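You operate a simulated robot arm through the tools that you are given. There is no shell and no other tool.

The job below is to be done with a simulated robot arm. You get a single attempt, and the scene is never put back.

JOB
Open the mat's flap, brush both strips into the dustpan and shut it.
Fine: the brush goes back. Set down upright: hand brush.

The check looks at the end state, three seconds after you hand in, the way a careful person would. Anything else that was tipped, shoved, dropped, spilled or broken makes it a failure.

ROBOT AND FRAMES
A 6-joint arm with a two-finger parallel gripper, fixed in place. Base frame: the origin is on the floor under the middle of its stand, x ahead of it, y to its left, z up; the work surface is at about z = 740. Units: mm, rad, N and s.
With the tool pointing down near the work surface it reaches from about 160 to 840 mm from the base axis. Its first joint turns from -2.897 to 2.897 rad. Payload 3.91 kg.
Tool frame: the origin (TCP) lies between the finger pads and is the grasp point; the fingertips stand 30 mm ahead of it; z points along the fingers, y is the line along which they close. The gripper opens to 110 mm. The fingers are 20 mm wide and 10 mm thick; the gripper's body (48 by 112 mm) begins 55 mm behind the TCP.
Orientation is told as [roll, pitch, yaw] about the base's x, y, z axes, in that order, counted from this pose: with the fingers straight down and closing along the base's y, the tool's x points along the base's -x, its y along +y and its z along -z.

CONTROLS
- The arm moves only by the tool step_arm. Its argument "steps" is a list of rows, each a list of 3 entries, a list of its own where there are three numbers: the gripper command, from -1 (fully open) to 1 (shut), values between in proportion, then the shift along the base's x, y, z in units of 25 mm (1.0 is 25 mm), then the turn, a rotation vector about the base's x, y, z in units of 6 degrees (1.0 is 6 degrees). In form: [[jaw, [dx, dy, dz], [wx, wy, wz]], ...]. A call has 1 to 20 rows; each row shifts and turns the commanded pose from where the row before left it. A call with a number of a shift or a turn outside -1 to 1 is refused whole. Rows are played at 5 a second. More than 50 mm and 0.15 rad between two rows, or a gripper value outside its range, and nothing of the call is played. Where a pose cannot be reached the arm comes as near as it can. A force on the tool above 90 N (or 10 N above the force at the start of the call, whichever is more), or a blocked arm, ends the call early, and 0.2 s more pass. The fingers move at their own pace (about 108 mm/s each) and stop on an object; they squeeze with about 39 N. The grip force told is the motor's: it shows also when the fingers shut on nothing. Time passes only in rows, and 0.2 s behind the last, so rows that do not move let the fingers close. The reply holds the time, the measured pose of the TCP, the force on the tool along the base axes, the opening and the grip force, in the units named above and with some noise, with the torque about the TCP (base axes, N m) and any sound that the robot's microphone picked up.
- Cameras (640 x 400 px; columns grow to the right, rows downward): "scene" is fixed at [48, 649.1, 1360.4]; the picture's right is [-0.33, -0.94, 0.00], its down [-0.86, 0.31, -0.41] and it looks along [0.38, -0.14, -0.91] (base axes); focal length 214 px, centre (320, 200). "wrist" rides on the gripper at [77, 7, -114] in the tool frame; the picture's right is [-0.09, 1.00, 0.00], its down [-0.80, -0.07, -0.59] and it looks along [-0.59, -0.05, 0.80] (tool axes); focal length 270 px, centre (320, 200). There is no depth. A picture from a camera that has moved, and an enlarged one, comes with that camera's place and axes in the base frame and with its lens.
- snapshot(camera): a new picture of that camera. No time passes.
- raise_lower(by): slides the trunk up (or, below 0, down) by that many mm; the arm rides with it, the base frame stays. It gives what a move gives, with no picture.
- inspect(camera, box): a new picture of the part [left, top, right, bottom] of that camera's present view, enlarged. No time passes.
- close_job(): hands the job in; it is judged then, once.

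Places have to be worked out from the pictures, the camera data and where the tool is seen. Open the gripper and draw the arm clear of the work before you hand the job in, unless the task says otherwise.

The tools are called after "Request:" as a command line: name --argument value ..., lists and objects as JSON in quotes. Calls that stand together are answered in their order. step_arm: Moves the arm, as the interface text tells. Its arguments: {"type":"object","properties":{"steps":{"type":"array","items":{"type":"array"}}},"required":["steps"]} The other tools are called the same way: raise_lower (by) moves the trunk up or down; snapshot (camera) takes a picture; inspect (camera, box) takes an enlarged picture of a part of a camera's view; close_job () hands the job in.

At the start:

```text
time_s: 0.0
tcp_pos: [263.5, 368.9, 1081.5]
ee_rot: [0.001, 0.001, 0.001]
wrist_force: [0.5, 0.3, 0.4]
torque: [0.01, -0.01, 0.02]
finger_gap: 110.2
finger_force: 0.0
trunk travel left (down, up): [-400.0, 140.0]
```

scene: 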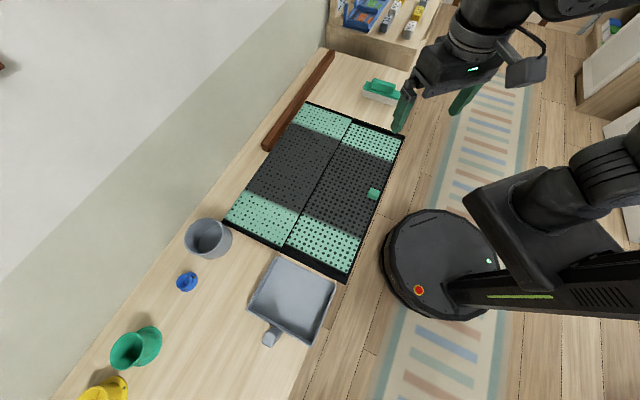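
wrist: 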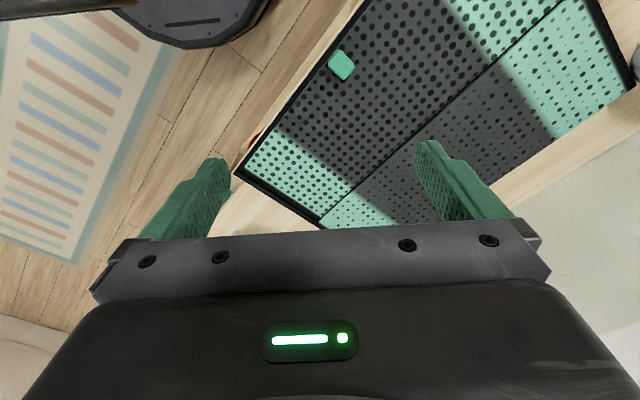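

I begin by looking closely at the scene: a mat with a flap (tab in green), a dustpan, a hand brush (green, near the top), and other objects. I enlarge the relevant parts.

Request:
inspect --camera "scene" --box '[210, 80, 430, 290]'

Request:
inspect --camera "scene" --box '[320, 40, 440, 140]'

Request:
inspect --camera "scene" --box '[60, 200, 360, 400]'

Request:
inspect --camera "wrist" --box '[220, 0, 640, 240]'

```text
1.90 times, centred on (320, 185) of scene
camera zoom: at [48.0, 649.1, 1360.4], right [-0.33, -0.94, 0.0], down [-0.86, 0.31, -0.41], along [0.38, -0.14, -0.91], focal length 408 px, centre (320, 229)
```

zoom: 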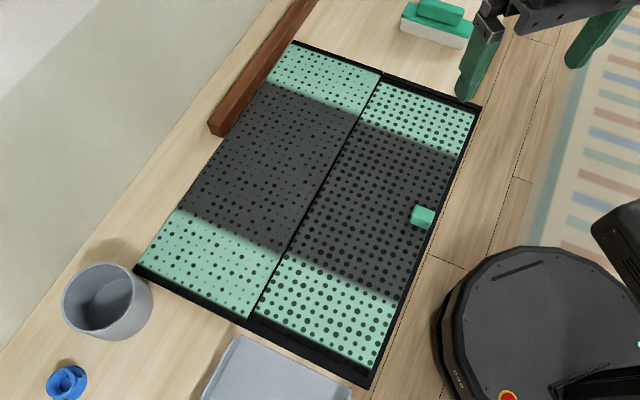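

```text
4.00 times, centred on (380, 90) of scene
camera zoom: at [48.0, 649.1, 1360.4], right [-0.33, -0.94, 0.0], down [-0.86, 0.31, -0.41], along [0.38, -0.14, -0.91], focal length 858 px, centre (80, 640)
```

zoom: 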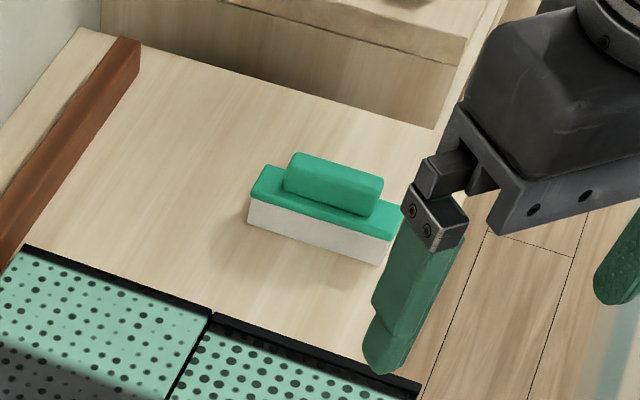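

```text
2.00 times, centred on (210, 300) of scene
camera zoom: at [48.0, 649.1, 1360.4], right [-0.33, -0.94, 0.0], down [-0.86, 0.31, -0.41], along [0.38, -0.14, -0.91], focal length 429 px, centre (540, 0)
```

zoom: 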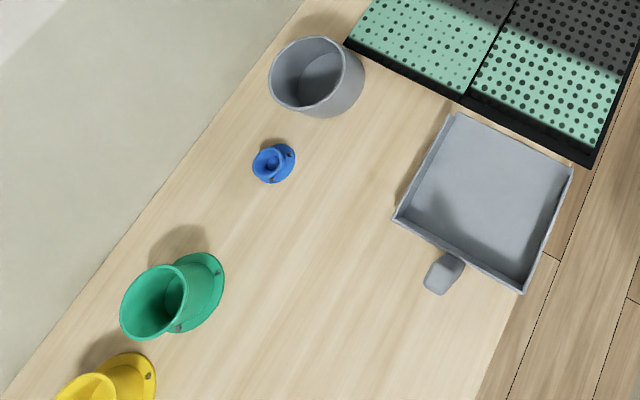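

```text
1.52 times, centred on (430, 120) of wrist
camera zoom: at [184.2, 377.5, 1196.4], right [0.09, 1.0, 0.0], down [0.8, -0.07, 0.59], along [0.59, -0.05, -0.8], focal length 412 px, centre (152, 322)
```

zoom: 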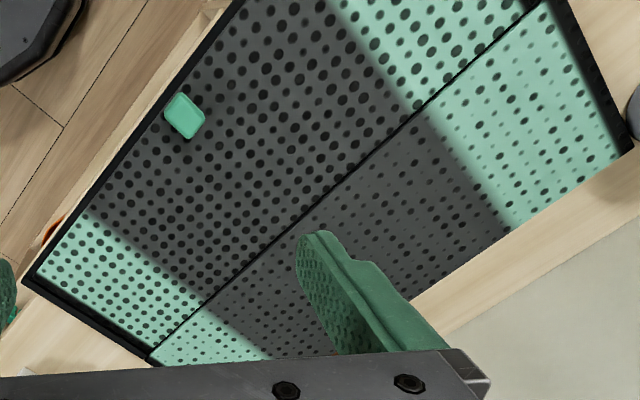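

The mat looks about 400 x 560 mm, turned 45°, with the flap as its near half (tab near x≈268, y≈390, hinge on the midline) and the dustpan mouth at the flap's end. I enlarge the tab from both cameras before moving.

Request:
inspect --camera "scene" --box '[340, 165, 420, 215]'

Request:
inspect --camera "wrist" --box '[290, 30, 400, 100]'

Request:
inspect --camera "scene" --box '[240, 220, 360, 295]'

```text
8.00 times, centred on (380, 190) of scene
camera zoom: at [48.0, 649.1, 1360.4], right [-0.33, -0.94, 0.0], down [-0.86, 0.31, -0.41], along [0.38, -0.14, -0.91], focal length 1716 px, centre (-160, 280)
```

zoom: 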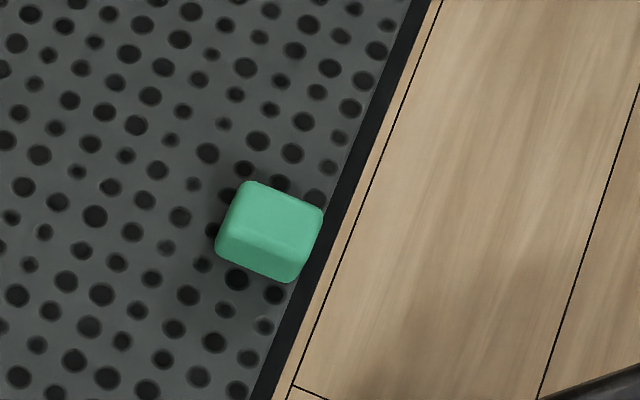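

```text
5.71 times, centred on (345, 65) of wrist
camera zoom: at [184.2, 377.5, 1196.4], right [0.09, 1.0, 0.0], down [0.8, -0.07, 0.59], along [0.59, -0.05, -0.8], focal length 1544 px, centre (177, 971)
```

zoom: 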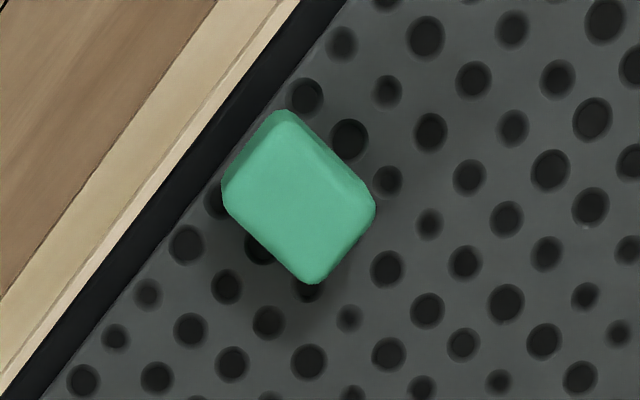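

```text
5.33 times, centred on (300, 258) of scene
camera zoom: at [48.0, 649.1, 1360.4], right [-0.33, -0.94, 0.0], down [-0.86, 0.31, -0.41], along [0.38, -0.14, -0.91], focal length 1144 px, centre (427, -107)
```

zoom: 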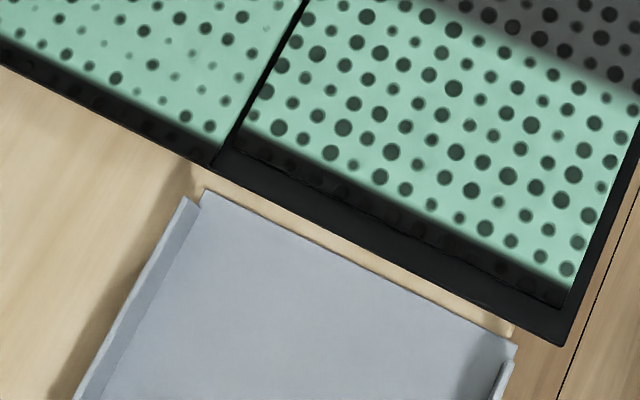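

The tab is a block about 35 x 25 mm just inside the near edge, with its sides parallel to the mat. I turn the gripper 45° so the fingers close along the mat edge, lower to about z 880 over it, and look again.

Request:
step_arm --steps '[[-1, [0, 0.1, -1], [0, 0, 0.9375]], [-1, [0, 0.1, -1], [0, 0, 0.9375]], [-1, [0, 0.1, -1], [0, 0, 0.9375]], [-1, [0, 0.1, -1], [0, 0, 0.9375]], [-1, [0, 0.1, -1], [0, 0, 0.9375]], [-1, [0, 0.1, -1], [0, 0, 0.9375]], [-1, [0, 0.1, -1], [0, 0, 0.9375]], [-1, [0, 0.1, -1], [0, 0, 0.9375]], [-1, [0, 0, 0], [0, 0, 0]]]'

Request:
snapshot --camera "wrist"

Request:
snapshot --camera "scene"

```text
time_s: 2.0
tcp_pos: [263.9, 388.5, 882.4]
ee_rot: [0.0, -0.003, 0.785]
wrist_force: [-0.1, 0.8, 0.2]
torque: [-0.01, 0.01, -0.02]
finger_gap: 110.3
finger_force: 0.0
trunk travel left (down, up): [-400.0, 140.0]
```

```text
taken
camera wrist: at [202.4, 339.6, 996.8], right [-0.64, 0.77, 0.0], down [0.62, 0.52, 0.59], along [0.46, 0.38, -0.8], focal length 270 px, centre (320, 200)
```

wrist: 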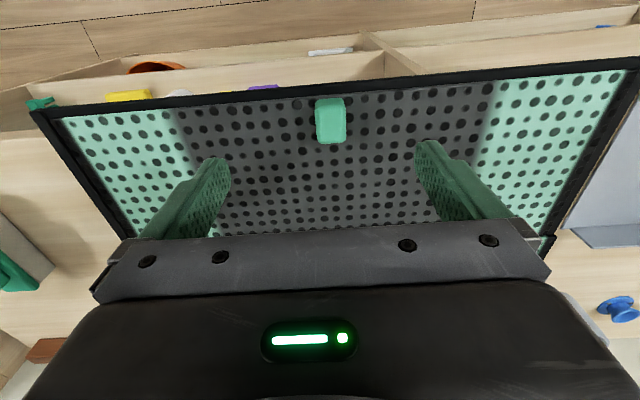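

```text
taken
```

scene: 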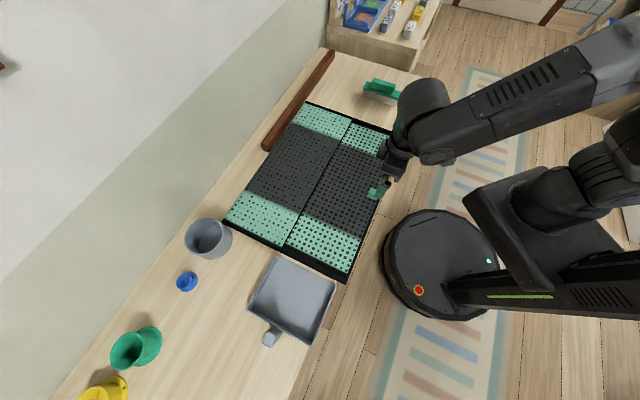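

The tab triangulates to about x 262, y 398, with its top near z 775. I enlarge the wrist view to pin down its outline and the mat's edge.

Request:
inspect --camera "wrist" --box '[270, 70, 390, 160]'

Request:
inspect --camera "wrist" --box '[0, 0, 320, 200]'

Request:
inspect --camera "wrist" --box '[400, 20, 640, 260]'

```text
4.44 times, centred on (330, 115) of wrist
camera zoom: at [202.4, 339.6, 996.8], right [-0.64, 0.77, 0.0], down [0.62, 0.52, 0.59], along [0.46, 0.38, -0.8], focal length 1201 px, centre (276, 578)
```

zoom: 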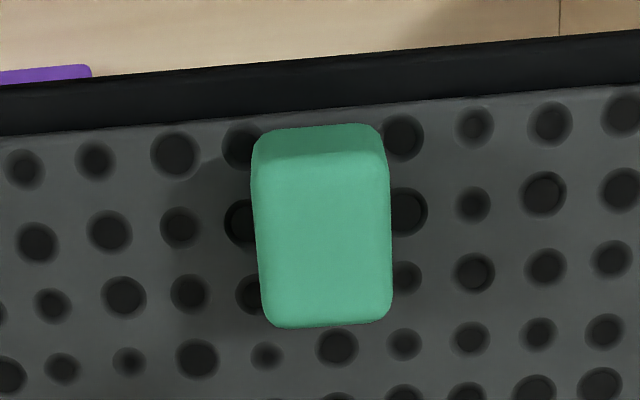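

```text
2.00 times, centred on (160, 100) of wrist
camera zoom: at [202.4, 339.6, 996.8], right [-0.64, 0.77, 0.0], down [0.62, 0.52, 0.59], along [0.46, 0.38, -0.8], focal length 541 px, centre (640, 400)
```

zoom: 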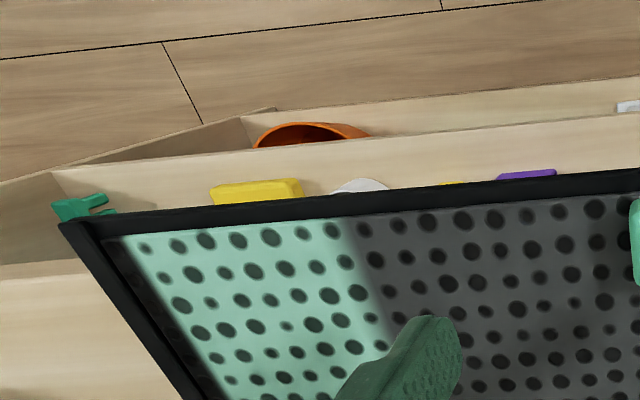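

```text
1.67 times, centred on (520, 140) of wrist
camera zoom: at [202.4, 339.6, 996.8], right [-0.64, 0.77, 0.0], down [0.62, 0.52, 0.59], along [0.46, 0.38, -0.8], focal length 450 px, centre (-13, 300)
```

zoom: 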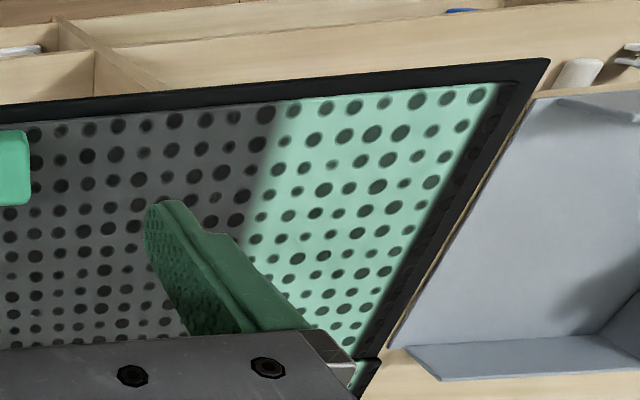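

The tab spans roughly p 451–485 (along the 45° outward axis), 25 mm wide, z 757–775. I tilt the tool 60° outward so it approaches from the free edge, which leaves room to swing the flap over, and stop at a standoff pose.

Request:
step_arm --steps '[[-0.1, [-0.17, -0.11, -0.2756], [0.7071, -0.7071, 0]], [-0.1, [-0.17, -0.11, -0.2756], [0.7071, -0.7071, 0]], [-0.1, [-0.17, -0.11, -0.2756], [0.7071, -0.7071, 0]], [-0.1, [-0.17, -0.11, -0.2756], [0.7071, -0.7071, 0]], [-0.1, [-0.17, -0.11, -0.2756], [0.7071, -0.7071, 0]], [-0.1, [-0.17, -0.11, -0.2756], [0.7071, -0.7071, 0]], [-0.1, [-0.17, -0.11, -0.2756], [0.7071, -0.7071, 0]], [-0.1, [-0.17, -0.11, -0.2756], [0.7071, -0.7071, 0]], [-0.1, [-0.17, -0.11, -0.2756], [0.7071, -0.7071, 0]], [-0.1, [-0.17, -0.11, -0.2756], [0.7071, -0.7071, 0]], [-0.1, [0, 0, 0], [0, 0, 0]]]'

Request:
snapshot --camera "wrist"

Request:
snapshot --camera "scene"

```text
time_s: 4.4
tcp_pos: [249.9, 400.3, 864.8]
ee_rot: [-0.061, -0.974, 0.803]
wrist_force: [-0.5, -0.8, 0.0]
torque: [0.01, 0.02, -0.01]
finger_gap: 60.1
finger_force: 0.0
out of reach, approached as far as the arm can: row 4, 5, 6, 9, 10
trunk travel left (down, up): [-400.0, 140.0]
```

```text
taken
camera wrist: at [142.3, 312.1, 864.5], right [-0.65, 0.76, 0.04], down [-0.01, -0.06, 1.0], along [0.76, 0.64, 0.04], focal length 270 px, centre (320, 200)
```

wrist: 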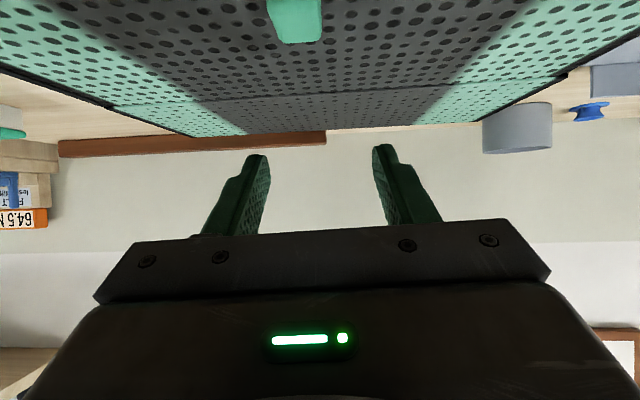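

```text
taken
```

scene: 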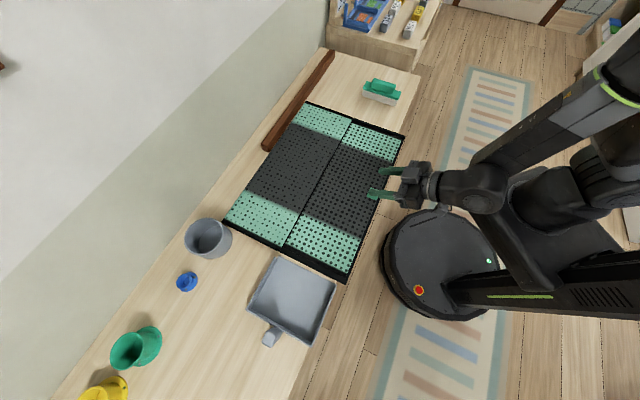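

Part of that pose was out of reach: the arm is folded too tightly at this trunk height. I lift the tool first so that lowering the trunk (a lower shoulder suits an outward-pointing tool) can't touch the mat.

Request:
step_arm --steps '[[-0.1, [0, 0, 1], [0, 0, 0]], [-0.1, [0, 0, 1], [0, 0, 0]], [-0.1, [0, 0, 1], [0, 0, 0]], [-0.1, [0, 0, 1], [0, 0, 0]], [-0.1, [0, 0, 1], [0, 0, 0]], [-0.1, [0, 0, 1], [0, 0, 0]], [-0.1, [0, 0, 1], [0, 0, 0]], [-0.1, [0, 0, 0], [0, 0, 0]]]'

Request:
snapshot --camera "scene"

```text
time_s: 6.2
tcp_pos: [249.1, 402.1, 1040.4]
ee_rot: [-0.028, -0.981, 0.781]
wrist_force: [0.5, 0.9, -0.3]
torque: [-0.01, 0.03, 0.02]
finger_gap: 60.5
finger_force: 0.0
trunk travel left (down, up): [-400.0, 140.0]
```

```text
taken
```

scene: 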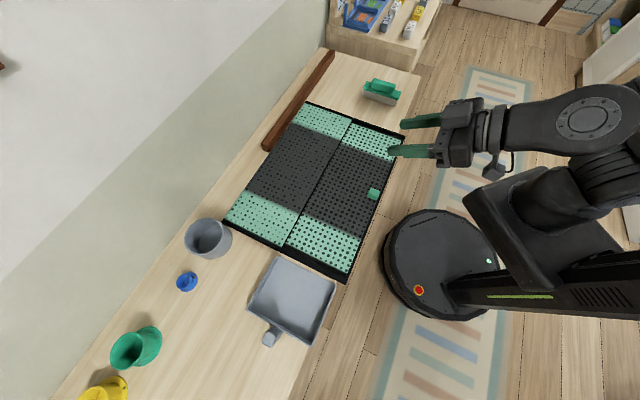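

The tool is now clear at z 1040 with a 56° tilt. I lower the trunk 200 mm, which puts the TCP at about z 840, still above the tab.

Request:
raise_lower --by -200

Request:
snapshot --camera "scene"

Request:
snapshot --camera "wrist"

```text
time_s: 8.4
tcp_pos: [248.5, 401.7, 840.9]
ee_rot: [-0.026, -0.981, 0.778]
wrist_force: [-0.1, -0.2, -1.0]
torque: [0.01, 0.02, 0.01]
finger_gap: 60.2
finger_force: 0.0
trunk travel left (down, up): [-200.0, 340.0]
```

```text
taken
```

scene: 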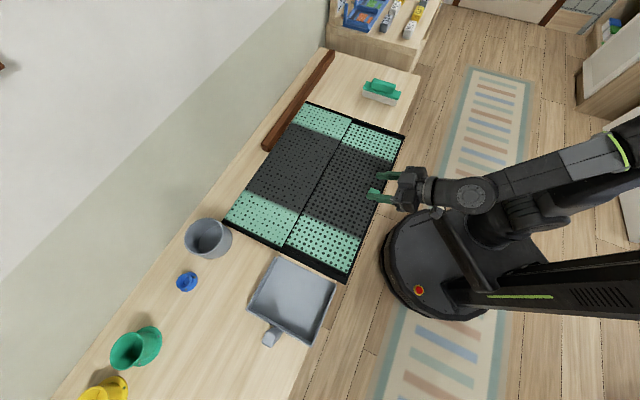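

```text
taken
camera wrist: at [142.5, 312.6, 840.4], right [-0.65, 0.76, 0.06], down [0.0, -0.07, 1.0], along [0.76, 0.65, 0.05], focal length 270 px, centre (320, 200)
```

wrist: 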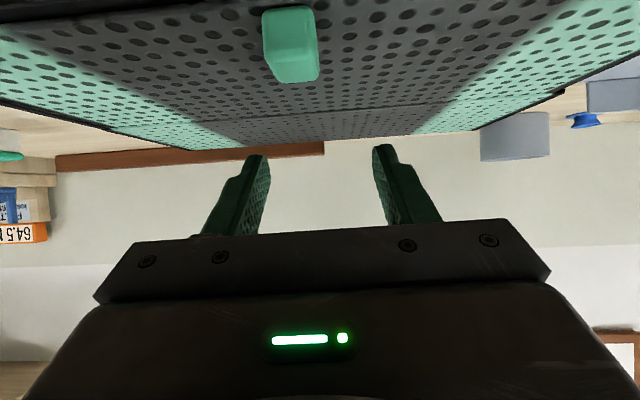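

The lower trunk works: the tilt is 56° and the view agrees with the tab top at z≈776. I increase the tilt to about 75° for better pad overlap on the tab, fix the small yaw error and centre on it, staying at z 840.

Request:
step_arm --steps '[[-0.1, [0.1, -0.06, 0], [0.55, -0.55, 0.1]], [-0.1, [0.1, -0.06, 0], [0.55, -0.55, 0.1]], [-0.1, [0.1, -0.06, 0], [0.55, -0.55, 0.1]], [-0.1, [0.1, -0.05, 0], [0.55, -0.55, 0.07]], [-0.1, [0, 0, 0], [0, 0, 0]]]'

Request:
snapshot --camera "wrist"

```text
time_s: 9.6
tcp_pos: [258.6, 395.2, 840.7]
ee_rot: [-0.042, -1.307, 0.833]
wrist_force: [0.3, 0.1, -0.1]
torque: [0.01, -0.02, 0.03]
finger_gap: 60.7
finger_force: 0.0
trunk travel left (down, up): [-200.0, 340.0]
```

```text
taken
camera wrist: at [160.9, 308.1, 796.0], right [-0.69, 0.72, 0.07], down [-0.21, -0.3, 0.93], along [0.69, 0.63, 0.36], focal length 270 px, centre (320, 200)
```

wrist: 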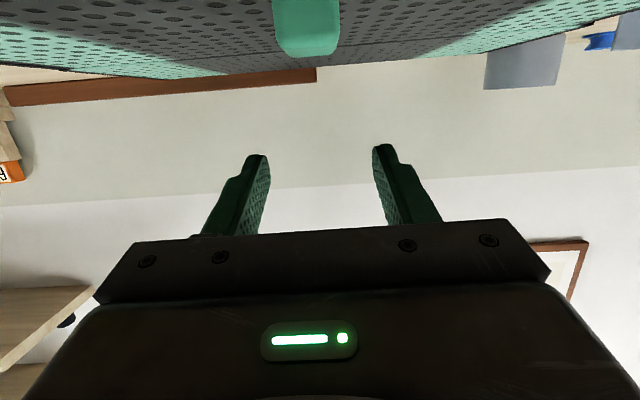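

The tool now points outward 15° below horizontal, and the TCP is centred on the tab (p≈462, h≈97). I descend so the fingers straddle the tab at about z 779 and check for contact.

Request:
step_arm --steps '[[-0.1, [0, 0, -0.8], [0, 0, 0]], [-0.1, [0, 0, -0.8], [0, 0, 0]], [-0.1, [0, 0, -0.5], [0, 0, 0]], [-0.1, [0, 0, -0.35], [0, 0, 0]], [-0.1, [0, 0, 0], [0, 0, 0]]]'

Request:
snapshot --camera "scene"

Request:
inspect --camera "scene" --box '[340, 160, 440, 225]'

Request:
snapshot --camera "wrist"

```text
time_s: 10.8
tcp_pos: [258.7, 395.7, 779.3]
ee_rot: [-0.057, -1.305, 0.843]
wrist_force: [0.3, -0.3, -0.5]
torque: [0.01, 0.01, -0.01]
finger_gap: 60.7
finger_force: 0.1
trunk travel left (down, up): [-200.0, 340.0]
```

```text
taken
```

scene: 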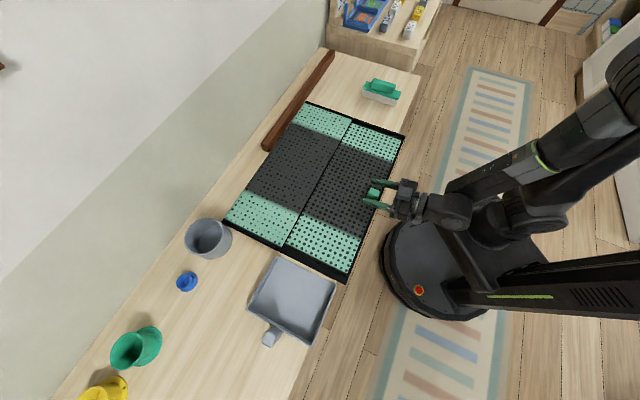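

```text
6.15 times, centred on (390, 192) of scene
camera zoom: at [48.0, 649.1, 1360.4], right [-0.33, -0.94, 0.0], down [-0.86, 0.31, -0.41], along [0.38, -0.14, -0.91], focal length 1320 px, centre (-111, 246)
```

zoom: 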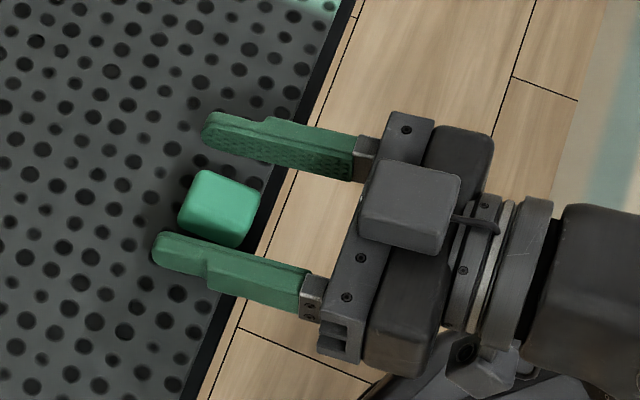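

```text
taken
camera wrist: at [161.0, 307.5, 734.9], right [-0.69, 0.72, 0.07], down [-0.22, -0.3, 0.93], along [0.69, 0.63, 0.36], focal length 270 px, centre (320, 200)
```

wrist: 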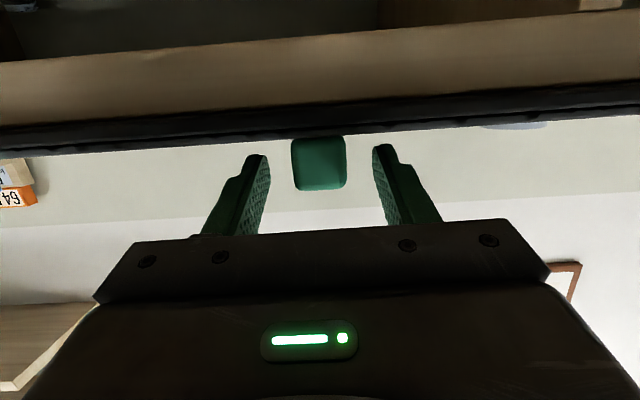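

The fingers straddle the tab symmetrically with no contact force. I close on it.

Request:
step_arm --steps '[[0.3, [0, 0, 0], [0, 0, 0]], [1, [0, 0, 0], [0, 0, 0]], [1, [0, 0, 0], [0, 0, 0]], [1, [0, 0, 0], [0, 0, 0]]]'

Request:
inspect --camera "scene" --box '[340, 160, 440, 225]'

```text
time_s: 11.8
tcp_pos: [259.0, 394.8, 779.2]
ee_rot: [-0.054, -1.305, 0.841]
wrist_force: [-2.3, 2.1, 0.1]
torque: [0.25, 0.22, -0.53]
finger_gap: 25.7
finger_force: 39.0
trunk travel left (down, up): [-200.0, 340.0]
```

```text
6.15 times, centred on (390, 192) of scene
camera zoom: at [48.0, 649.1, 1360.4], right [-0.33, -0.94, 0.0], down [-0.86, 0.31, -0.41], along [0.38, -0.14, -0.91], focal length 1320 px, centre (-111, 246)
```

zoom: 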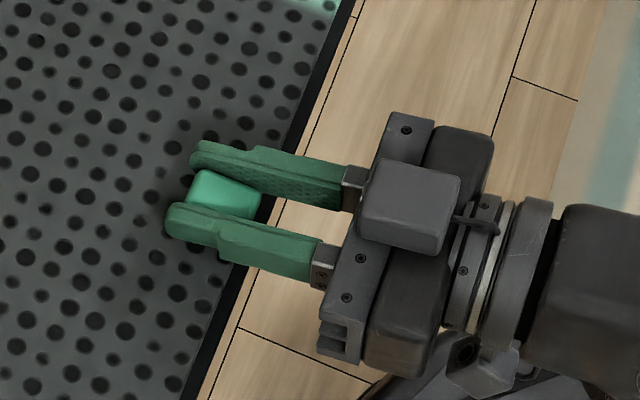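

The tab is held (gap 25.7 mm). I begin swinging the flap about its hinge (p≈640, z≈757) by 15°, turning the tool with it, and read the forces.

Request:
step_arm --steps '[[1, [0.0735, 0.0735, 0.616], [-0.589, 0.589, 0]], [1, [0.11, 0.11, 0.604], [-0.589, 0.589, 0]], [1, [0.15, 0.15, 0.588], [-0.589, 0.589, 0]], [1, [0, 0, 0], [0, 0, 0]]]'

Request:
snapshot --camera "scene"

Request:
snapshot --camera "wrist"

```text
time_s: 12.8
tcp_pos: [268.8, 404.3, 824.9]
ee_rot: [-0.019, -1.045, 0.809]
wrist_force: [-0.5, -2.4, -0.1]
torque: [-0.45, 0.68, -0.35]
finger_gap: 26.0
finger_force: 39.1
trunk travel left (down, up): [-200.0, 340.0]
```

```text
taken
```

scene: 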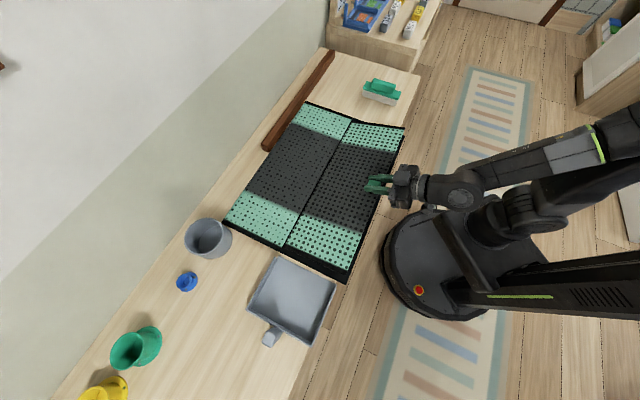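

```text
taken
camera wrist: at [165.1, 311.9, 815.8], right [-0.68, 0.73, 0.07], down [-0.03, -0.12, 0.99], along [0.73, 0.67, 0.11], focal length 270 px, centre (320, 200)
```

wrist: 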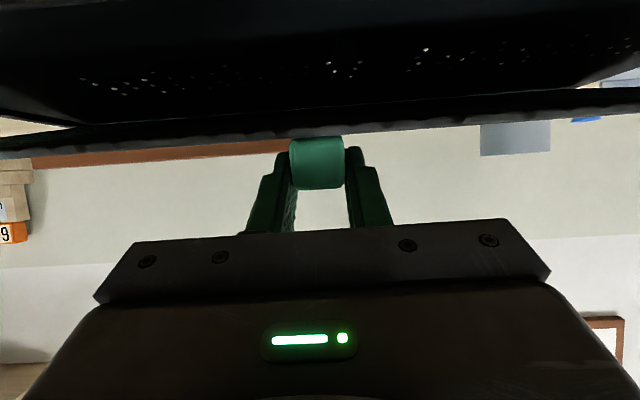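

The flap lifts easily (about 2–3 N), with the tab still centred in the fingers. I continue along the arc to about 45°.

Request:
step_arm --steps '[[1, [0.184, 0.184, 0.568], [-0.589, 0.589, 0]], [1, [0.218, 0.218, 0.544], [-0.589, 0.589, 0]], [1, [0.252, 0.252, 0.516], [-0.589, 0.589, 0]], [1, [0.283, 0.283, 0.48], [-0.589, 0.589, 0]], [1, [0.308, 0.308, 0.444], [-0.589, 0.589, 0]], [1, [0.337, 0.337, 0.408], [-0.589, 0.589, 0]], [1, [0, 0, 0], [0, 0, 0]]]'

Request:
snapshot --camera "scene"

Request:
snapshot --camera "wrist"

```text
time_s: 14.4
tcp_pos: [307.0, 443.0, 899.2]
ee_rot: [-0.003, -0.523, 0.799]
wrist_force: [3.6, -1.6, -3.3]
torque: [-0.04, 0.09, -0.79]
finger_gap: 25.8
finger_force: 38.7
trunk travel left (down, up): [-200.0, 340.0]
```

```text
taken
```

scene: 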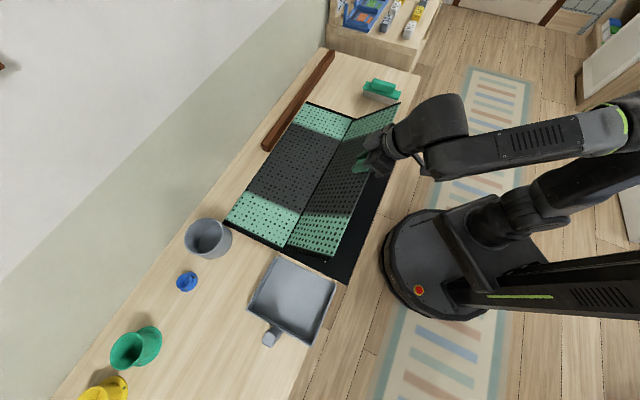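

```text
taken
camera wrist: at [214.3, 360.5, 960.4], right [-0.66, 0.75, 0.04], down [0.33, 0.24, 0.91], along [0.68, 0.62, -0.4], focal length 270 px, centre (320, 200)
```

wrist: 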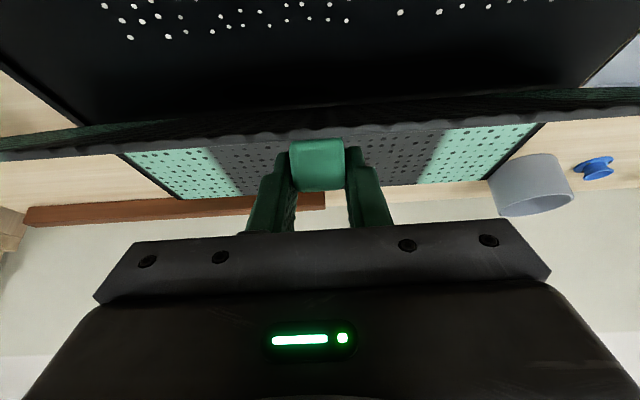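

At 45° everything tracks well, and white granules are visible in the tray beneath. I continue to about 75°, where the tool will be vertical.

Request:
step_arm --steps '[[1, [0.362, 0.362, 0.36], [-0.589, 0.589, 0]], [1, [0.382, 0.382, 0.316], [-0.589, 0.589, 0]], [1, [0.399, 0.399, 0.268], [-0.589, 0.589, 0]], [1, [0.413, 0.413, 0.22], [-0.589, 0.589, 0]], [1, [0.427, 0.427, 0.164], [-0.589, 0.589, 0]], [1, [0.433, 0.433, 0.112], [-0.589, 0.589, 0]], [1, [0, 0, 0], [0, 0, 0]]]'

Request:
snapshot --camera "scene"

Request:
snapshot --camera "wrist"

```text
time_s: 16.0
tcp_pos: [370.5, 506.8, 935.3]
ee_rot: [0.003, 0.003, 0.797]
wrist_force: [4.3, -5.0, -4.0]
torque: [-0.61, -0.18, -0.32]
finger_gap: 25.8
finger_force: 38.8
trunk travel left (down, up): [-200.0, 340.0]
```

```text
taken
```

scene: 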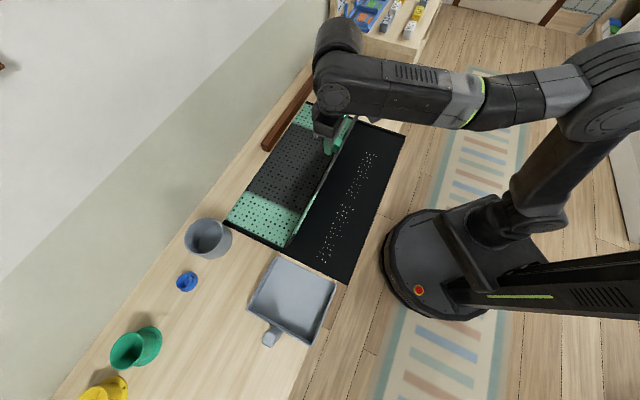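

```text
taken
camera wrist: at [309.9, 456.3, 1049.5], right [-0.65, 0.76, 0.0], down [0.61, 0.52, 0.59], along [0.45, 0.39, -0.81], focal length 270 px, centre (320, 200)
```

wrist: 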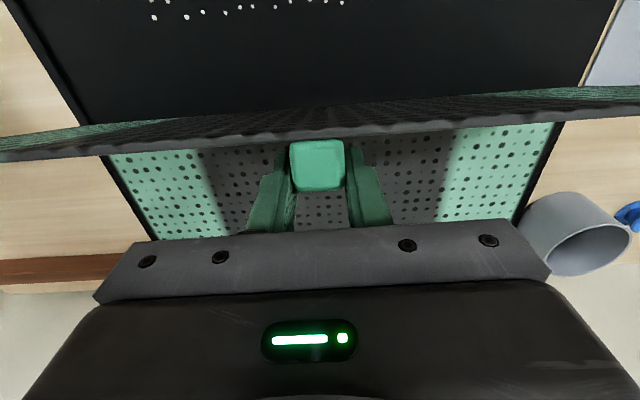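

At 75° with the tool vertical, two strips of granules are now exposed in the tray. I carry on past vertical to about 105°.

Request:
step_arm --steps '[[1, [0.441, 0.441, 0.06], [-0.589, 0.589, 0]], [1, [0.441, 0.441, 0.004], [-0.589, 0.589, 0]], [1, [0.441, 0.441, -0.052], [-0.589, 0.589, 0]], [1, [0.436, 0.436, -0.104], [-0.589, 0.589, 0]], [1, [0, 0, 0], [0, 0, 0]]]'

Request:
snapshot --camera "scene"

Request:
snapshot --camera "wrist"

```text
time_s: 17.0
tcp_pos: [379.9, 513.6, 908.0]
ee_rot: [0.017, 0.29, 0.809]
wrist_force: [-17.9, 14.4, 35.1]
torque: [-0.68, -0.51, -0.03]
finger_gap: 25.9
finger_force: 38.8
out of reach, approached as far as the arm can: row 3, 4
trunk travel left (down, up): [-200.0, 340.0]
stopped in row 5: the force on the tool passed its limit at 275 N (the readings are from after the stop); the commanded pose is now the measured one
```

```text
taken
```

scene: 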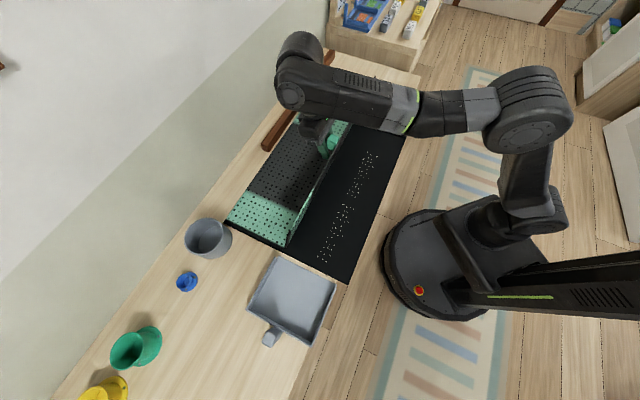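

```text
taken
camera wrist: at [346.4, 488.2, 1039.8], right [-0.66, 0.75, -0.01], down [0.71, 0.62, 0.34], along [0.26, 0.22, -0.94], focal length 270 px, centre (320, 200)
```

wrist: 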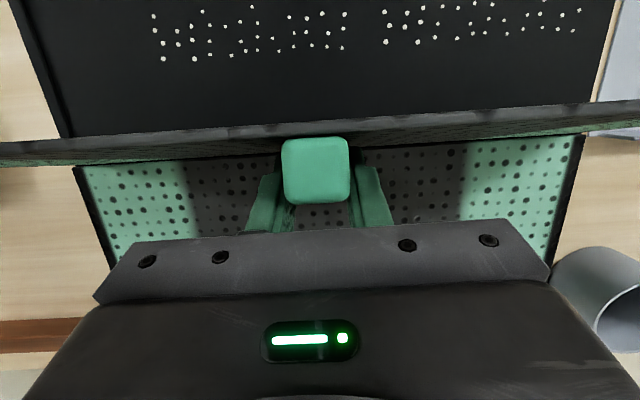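

The arm ran out of reach past vertical with the trunk this low, pressed on the flap and stopped (275 N peak). Before doing anything else I look closely at how the tab and flap now sit.

Request:
inspect --camera "scene" --box '[270, 90, 410, 180]'

Request:
inspect --camera "wrist" --box '[220, 90, 420, 240]'

Request:
inspect --camera "scene" --box '[210, 80, 430, 290]'

```text
4.44 times, centred on (340, 135) of scene
camera zoom: at [48.0, 649.1, 1360.4], right [-0.33, -0.94, 0.0], down [-0.86, 0.31, -0.41], along [0.38, -0.14, -0.91], focal length 953 px, centre (231, 489)
```

zoom: 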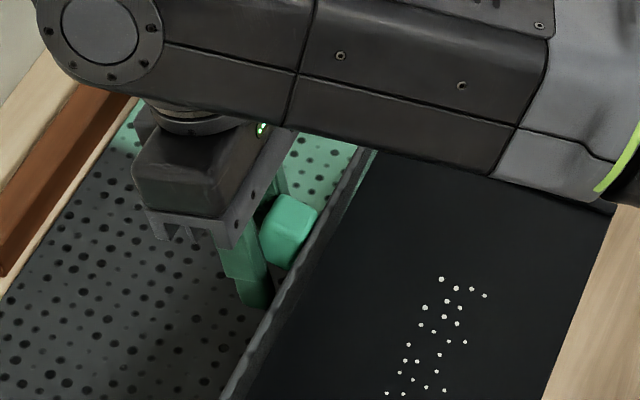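

```text
2.67 times, centred on (320, 165) of wrist
camera zoom: at [346.4, 488.2, 1039.8], right [-0.66, 0.75, -0.01], down [0.71, 0.62, 0.34], along [0.26, 0.22, -0.94], focal length 721 px, centre (320, 293)
```

zoom: 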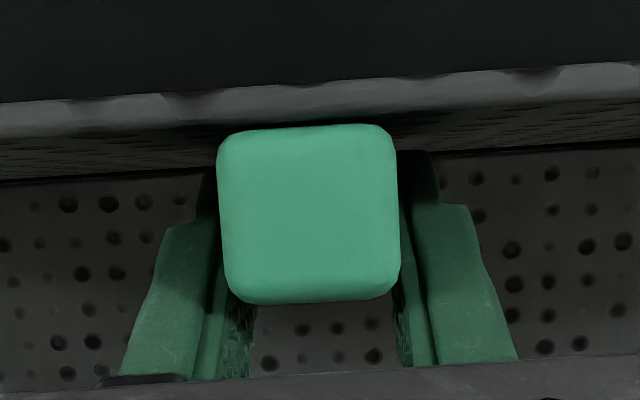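

```text
1.90 times, centred on (320, 185) of scene
camera zoom: at [48.0, 649.1, 1360.4], right [-0.33, -0.94, 0.0], down [-0.86, 0.31, -0.41], along [0.38, -0.14, -0.91], focal length 408 px, centre (320, 229)
```

zoom: 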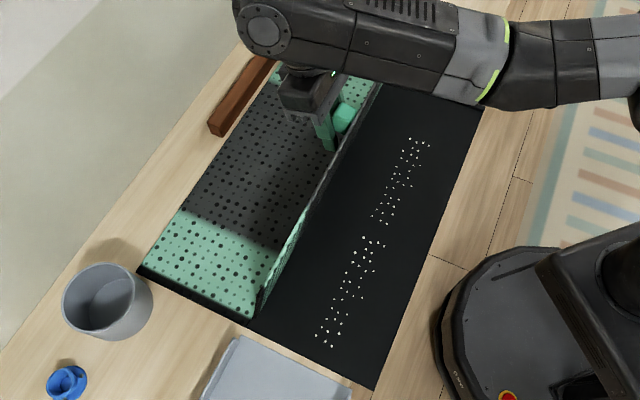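

The flap stands at about 77° and the fingers still clamp the tab's outer edge; the palm had been pressed against the flap's edge. Bringing the tool back towards vertical while moving outward stays within reach, so I do that gently to about 87°.

Request:
step_arm --steps '[[1, [0.162, 0.222, 0.04], [0.212, -0.212, 0]], [1, [0.162, 0.222, 0.02], [0.212, -0.212, 0]], [1, [0.192, 0.192, 0.0], [0.236, -0.236, 0]], [1, [0.192, 0.192, 0.0], [0.236, -0.236, 0]], [1, [0, 0, 0], [0, 0, 0]]]'

Request:
snapshot --camera "wrist"

Request:
inspect --camera "scene" --box '[270, 90, 410, 180]'

```text
time_s: 18.2
tcp_pos: [402.9, 534.3, 902.6]
ee_rot: [0.01, 0.169, 0.803]
wrist_force: [-6.6, -3.3, 4.1]
torque: [-1.13, 0.34, -0.21]
finger_gap: 25.8
finger_force: 38.9
trunk travel left (down, up): [-200.0, 340.0]
```

```text
taken
camera wrist: at [356.9, 498.3, 1029.4], right [-0.65, 0.76, 0.0], down [0.67, 0.59, 0.45], along [0.34, 0.29, -0.89], focal length 270 px, centre (320, 200)
```

wrist: 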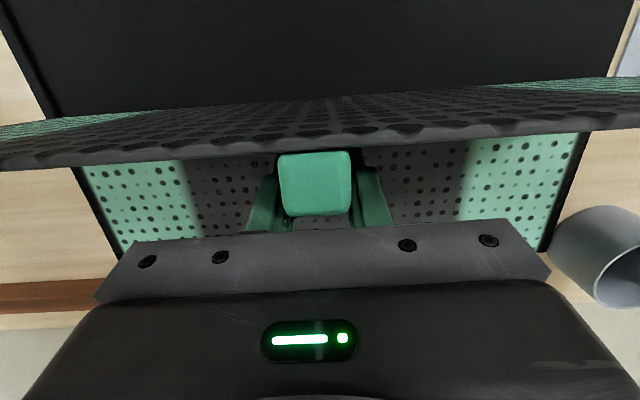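

```text
4.44 times, centred on (340, 135) of scene
camera zoom: at [48.0, 649.1, 1360.4], right [-0.33, -0.94, 0.0], down [-0.86, 0.31, -0.41], along [0.38, -0.14, -0.91], focal length 953 px, centre (231, 489)
```

zoom: 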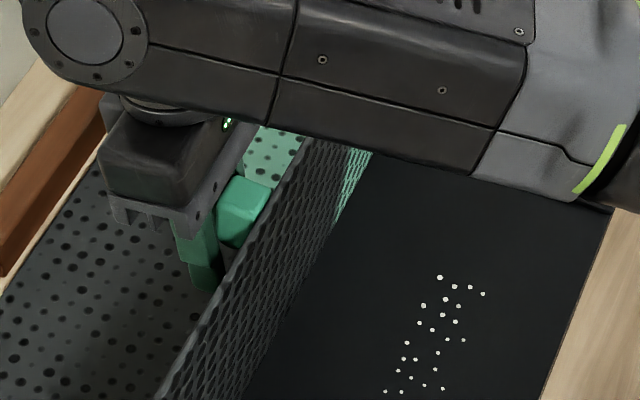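

The flap is now at about 86–87° with low forces and the tab is well seated. I continue past vertical in small steps to about 105°.

Request:
step_arm --steps '[[1, [0.192, 0.192, 0.04], [0.236, -0.236, 0]], [1, [0.192, 0.192, 0.0], [0.236, -0.236, 0]], [1, [0.188, 0.188, -0.04], [0.236, -0.236, 0]], [1, [0.188, 0.188, -0.04], [0.236, -0.236, 0]], [1, [0.182, 0.182, -0.07], [0.1, -0.1, 0]], [1, [0.182, 0.182, -0.08], [0, 0, 0]], [1, [0, 0, 0], [0, 0, 0]]]'

Request:
snapshot --camera "wrist"

Request:
inspect --camera "scene" --box '[210, 80, 430, 290]'

```text
time_s: 19.8
tcp_pos: [430.2, 561.6, 899.6]
ee_rot: [0.009, 0.013, 0.803]
wrist_force: [0.0, -0.2, -0.2]
torque: [0.02, 0.02, -0.01]
finger_gap: 0.1
finger_force: 37.5
trunk travel left (down, up): [-200.0, 340.0]
```

```text
taken
camera wrist: at [372.0, 512.0, 1015.3], right [-0.66, 0.75, 0.01], down [0.62, 0.53, 0.58], along [0.44, 0.39, -0.81], focal length 270 px, centre (320, 200)
```

wrist: 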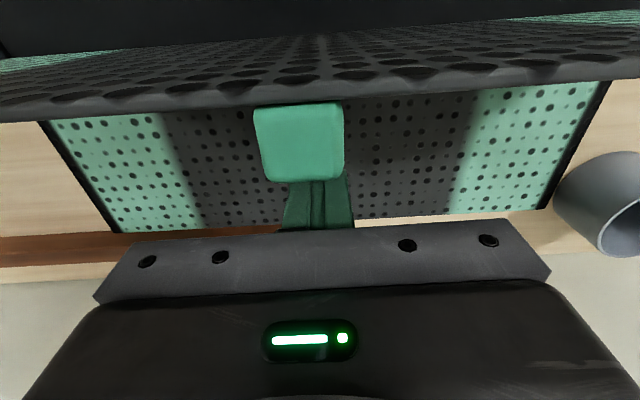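

```text
1.90 times, centred on (320, 185) of scene
camera zoom: at [48.0, 649.1, 1360.4], right [-0.33, -0.94, 0.0], down [-0.86, 0.31, -0.41], along [0.38, -0.14, -0.91], focal length 408 px, centre (320, 229)
```

zoom: 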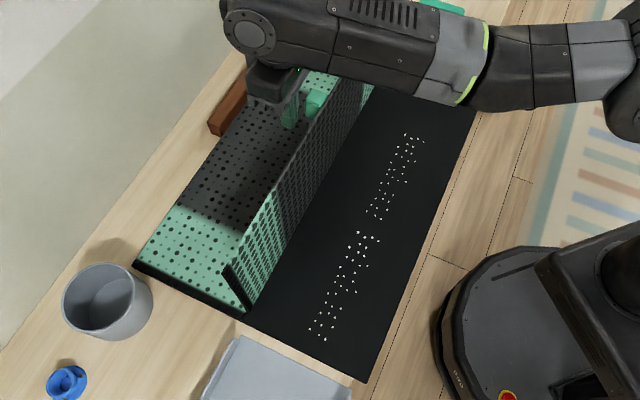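

The fingers slipped off the tab (gap 0), leaving the flap standing at roughly 91° a little in front of the closed fingers, with no force. I raise the fingers one small step and check whether the flap stays put.

Request:
step_arm --steps '[[1, [0, 0, 0.4], [0, 0, 0]]]'

Request:
inspect --camera "scene" --box '[210, 80, 430, 290]'

Request:
snapshot --camera "wrist"

```text
time_s: 20.2
tcp_pos: [430.1, 562.1, 910.5]
ee_rot: [0.011, 0.013, 0.802]
wrist_force: [-0.3, 0.1, 0.7]
torque: [-0.01, -0.03, -0.01]
finger_gap: 0.0
finger_force: 37.9
trunk travel left (down, up): [-200.0, 340.0]
```

```text
1.90 times, centred on (320, 185) of scene
camera zoom: at [48.0, 649.1, 1360.4], right [-0.33, -0.94, 0.0], down [-0.86, 0.31, -0.41], along [0.38, -0.14, -0.91], focal length 408 px, centre (320, 229)
```

zoom: 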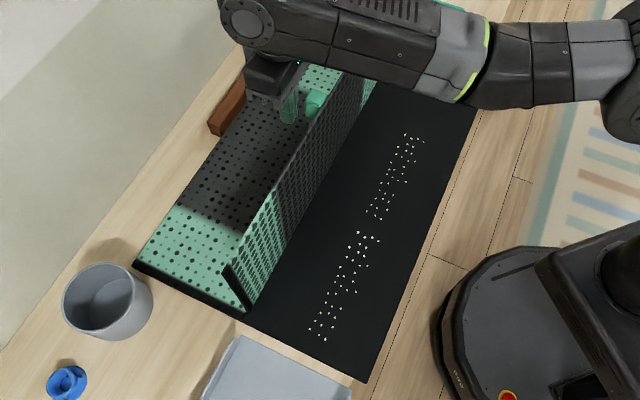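

```text
taken
camera wrist: at [372.2, 512.5, 1025.7], right [-0.66, 0.76, 0.01], down [0.62, 0.53, 0.58], along [0.44, 0.39, -0.81], focal length 270 px, centre (320, 200)
```

wrist: 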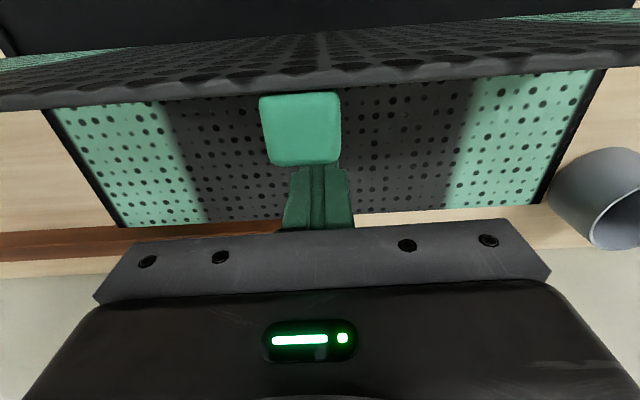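

The hinge's own friction holds the flap upright. The mat looks slightly displaced against my first picture, so I compare the same zoomed regions with the originals.

Request:
inspect --camera "scene" --box '[240, 220, 360, 295]'

Request:
inspect --camera "scene" --box '[340, 165, 420, 215]'

Request:
inspect --camera "scene" --box '[310, 130, 400, 270]'

```text
5.33 times, centred on (300, 258) of scene
camera zoom: at [48.0, 649.1, 1360.4], right [-0.33, -0.94, 0.0], down [-0.86, 0.31, -0.41], along [0.38, -0.14, -0.91], focal length 1144 px, centre (427, -107)
```

zoom: 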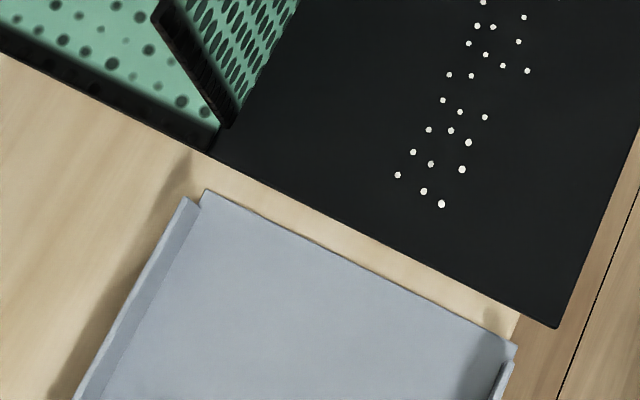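

```text
8.00 times, centred on (380, 190) of scene
camera zoom: at [48.0, 649.1, 1360.4], right [-0.33, -0.94, 0.0], down [-0.86, 0.31, -0.41], along [0.38, -0.14, -0.91], focal length 1716 px, centre (-160, 280)
```

zoom: 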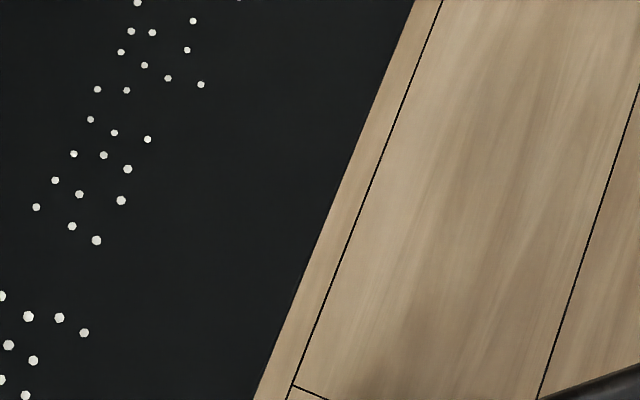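

```text
2.86 times, centred on (355, 200) of scene
camera zoom: at [48.0, 649.1, 1360.4], right [-0.33, -0.94, 0.0], down [-0.86, 0.31, -0.41], along [0.38, -0.14, -0.91], focal length 613 px, centre (220, 200)
```

zoom: 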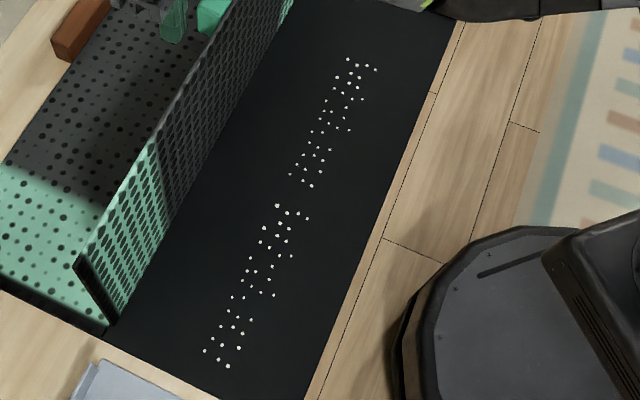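

The mat has slid a few millimetres outward and away from the dustpan; I'll keep that in mind. The strips lie at p≈535, from h≈-58 to 335, in front of the dustpan mouth at h≈384. I raise the trunk back 200 mm, which lifts the fingers straight up clear of the flap.

Request:
raise_lower --by 200

Request:
snapshot --camera "scene"

Request:
snapshot --camera "wrist"

```text
time_s: 22.4
tcp_pos: [430.6, 561.9, 1110.3]
ee_rot: [0.011, 0.012, 0.803]
wrist_force: [0.0, -0.6, -1.1]
torque: [-0.03, -0.01, 0.0]
finger_gap: 0.0
finger_force: 38.1
trunk travel left (down, up): [-400.0, 140.0]
```

```text
taken
```

scene: 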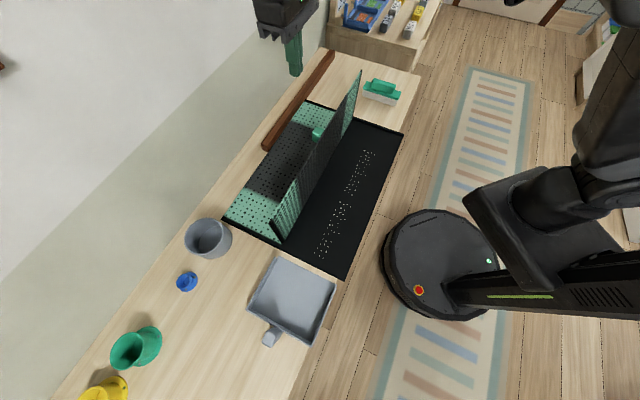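

```text
taken
camera wrist: at [372.2, 512.6, 1225.5], right [-0.66, 0.76, 0.01], down [0.62, 0.53, 0.58], along [0.44, 0.39, -0.81], focal length 270 px, centre (320, 200)
```

wrist: 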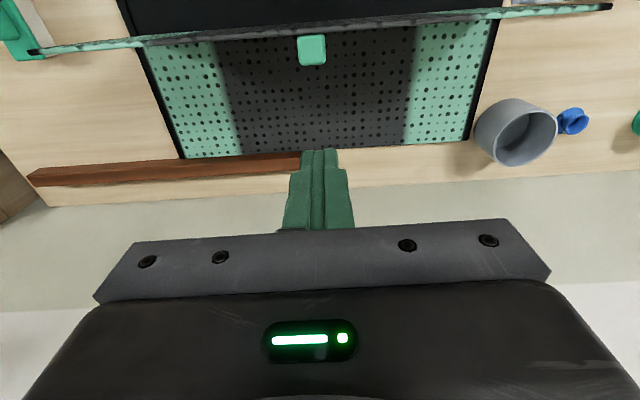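

The flap stands on its own. Next I move over the tray's dustpan end to inspect the gap with the wrist camera, staying high until past the flap.

Request:
step_arm --steps '[[0, [-0.94, 0.283, 0], [0, 0, 0]], [0, [-0.94, 0.283, 0], [0, 0, 0]], [0, [-0.94, 0.283, 0], [0, 0, 0]], [0, [-0.94, 0.283, 0], [0, 0, 0]], [0, [-0.94, 0.283, 0], [0, 0, 0]], [0, [-0.94, 0.283, 0], [0, 0, 0]], [0, [-0.94, 0.283, 0], [0, 0, 0]], [0, [-0.94, 0.283, 0], [0, 0, 0]], [0, [-0.94, 0.283, 0], [0, 0, 0]], [0, [-0.94, 0.283, 0], [0, 0, 0]], [0, [-0.94, 0.283, -0.5], [0, 0, 0]], [0, [-0.94, 0.283, -1], [0, 0, 0]], [0, [-0.94, 0.283, -1], [0, 0, 0]], [0, [0, 0, -1], [0, 0, 0]], [0, [0, 0, -1], [0, 0, 0]], [0, [0, 0, -1], [0, 0, 0]], [0, [0, 0, -1], [0, 0, 0]], [0, [0, 0, 0], [0, 0, 0]]]'

Request:
snapshot --camera "wrist"

Request:
snapshot --camera "scene"

```text
time_s: 26.1
tcp_pos: [126.0, 656.6, 949.1]
ee_rot: [0.011, 0.013, 0.804]
wrist_force: [0.2, -0.8, -0.8]
torque: [-0.02, -0.03, 0.0]
finger_gap: 54.7
finger_force: 0.1
trunk travel left (down, up): [-400.0, 140.0]
```

```text
taken
camera wrist: at [68.1, 607.3, 1063.9], right [-0.66, 0.76, 0.01], down [0.62, 0.53, 0.58], along [0.44, 0.39, -0.81], focal length 270 px, centre (320, 200)
```

wrist: 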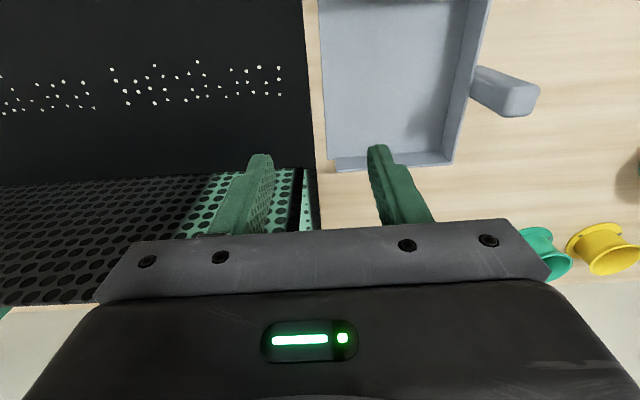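

```text
taken
```

scene: 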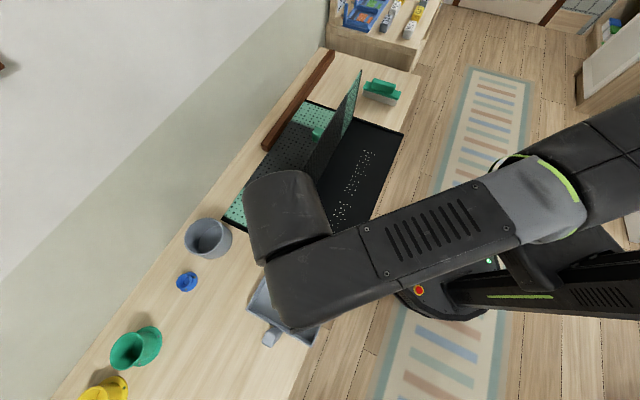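

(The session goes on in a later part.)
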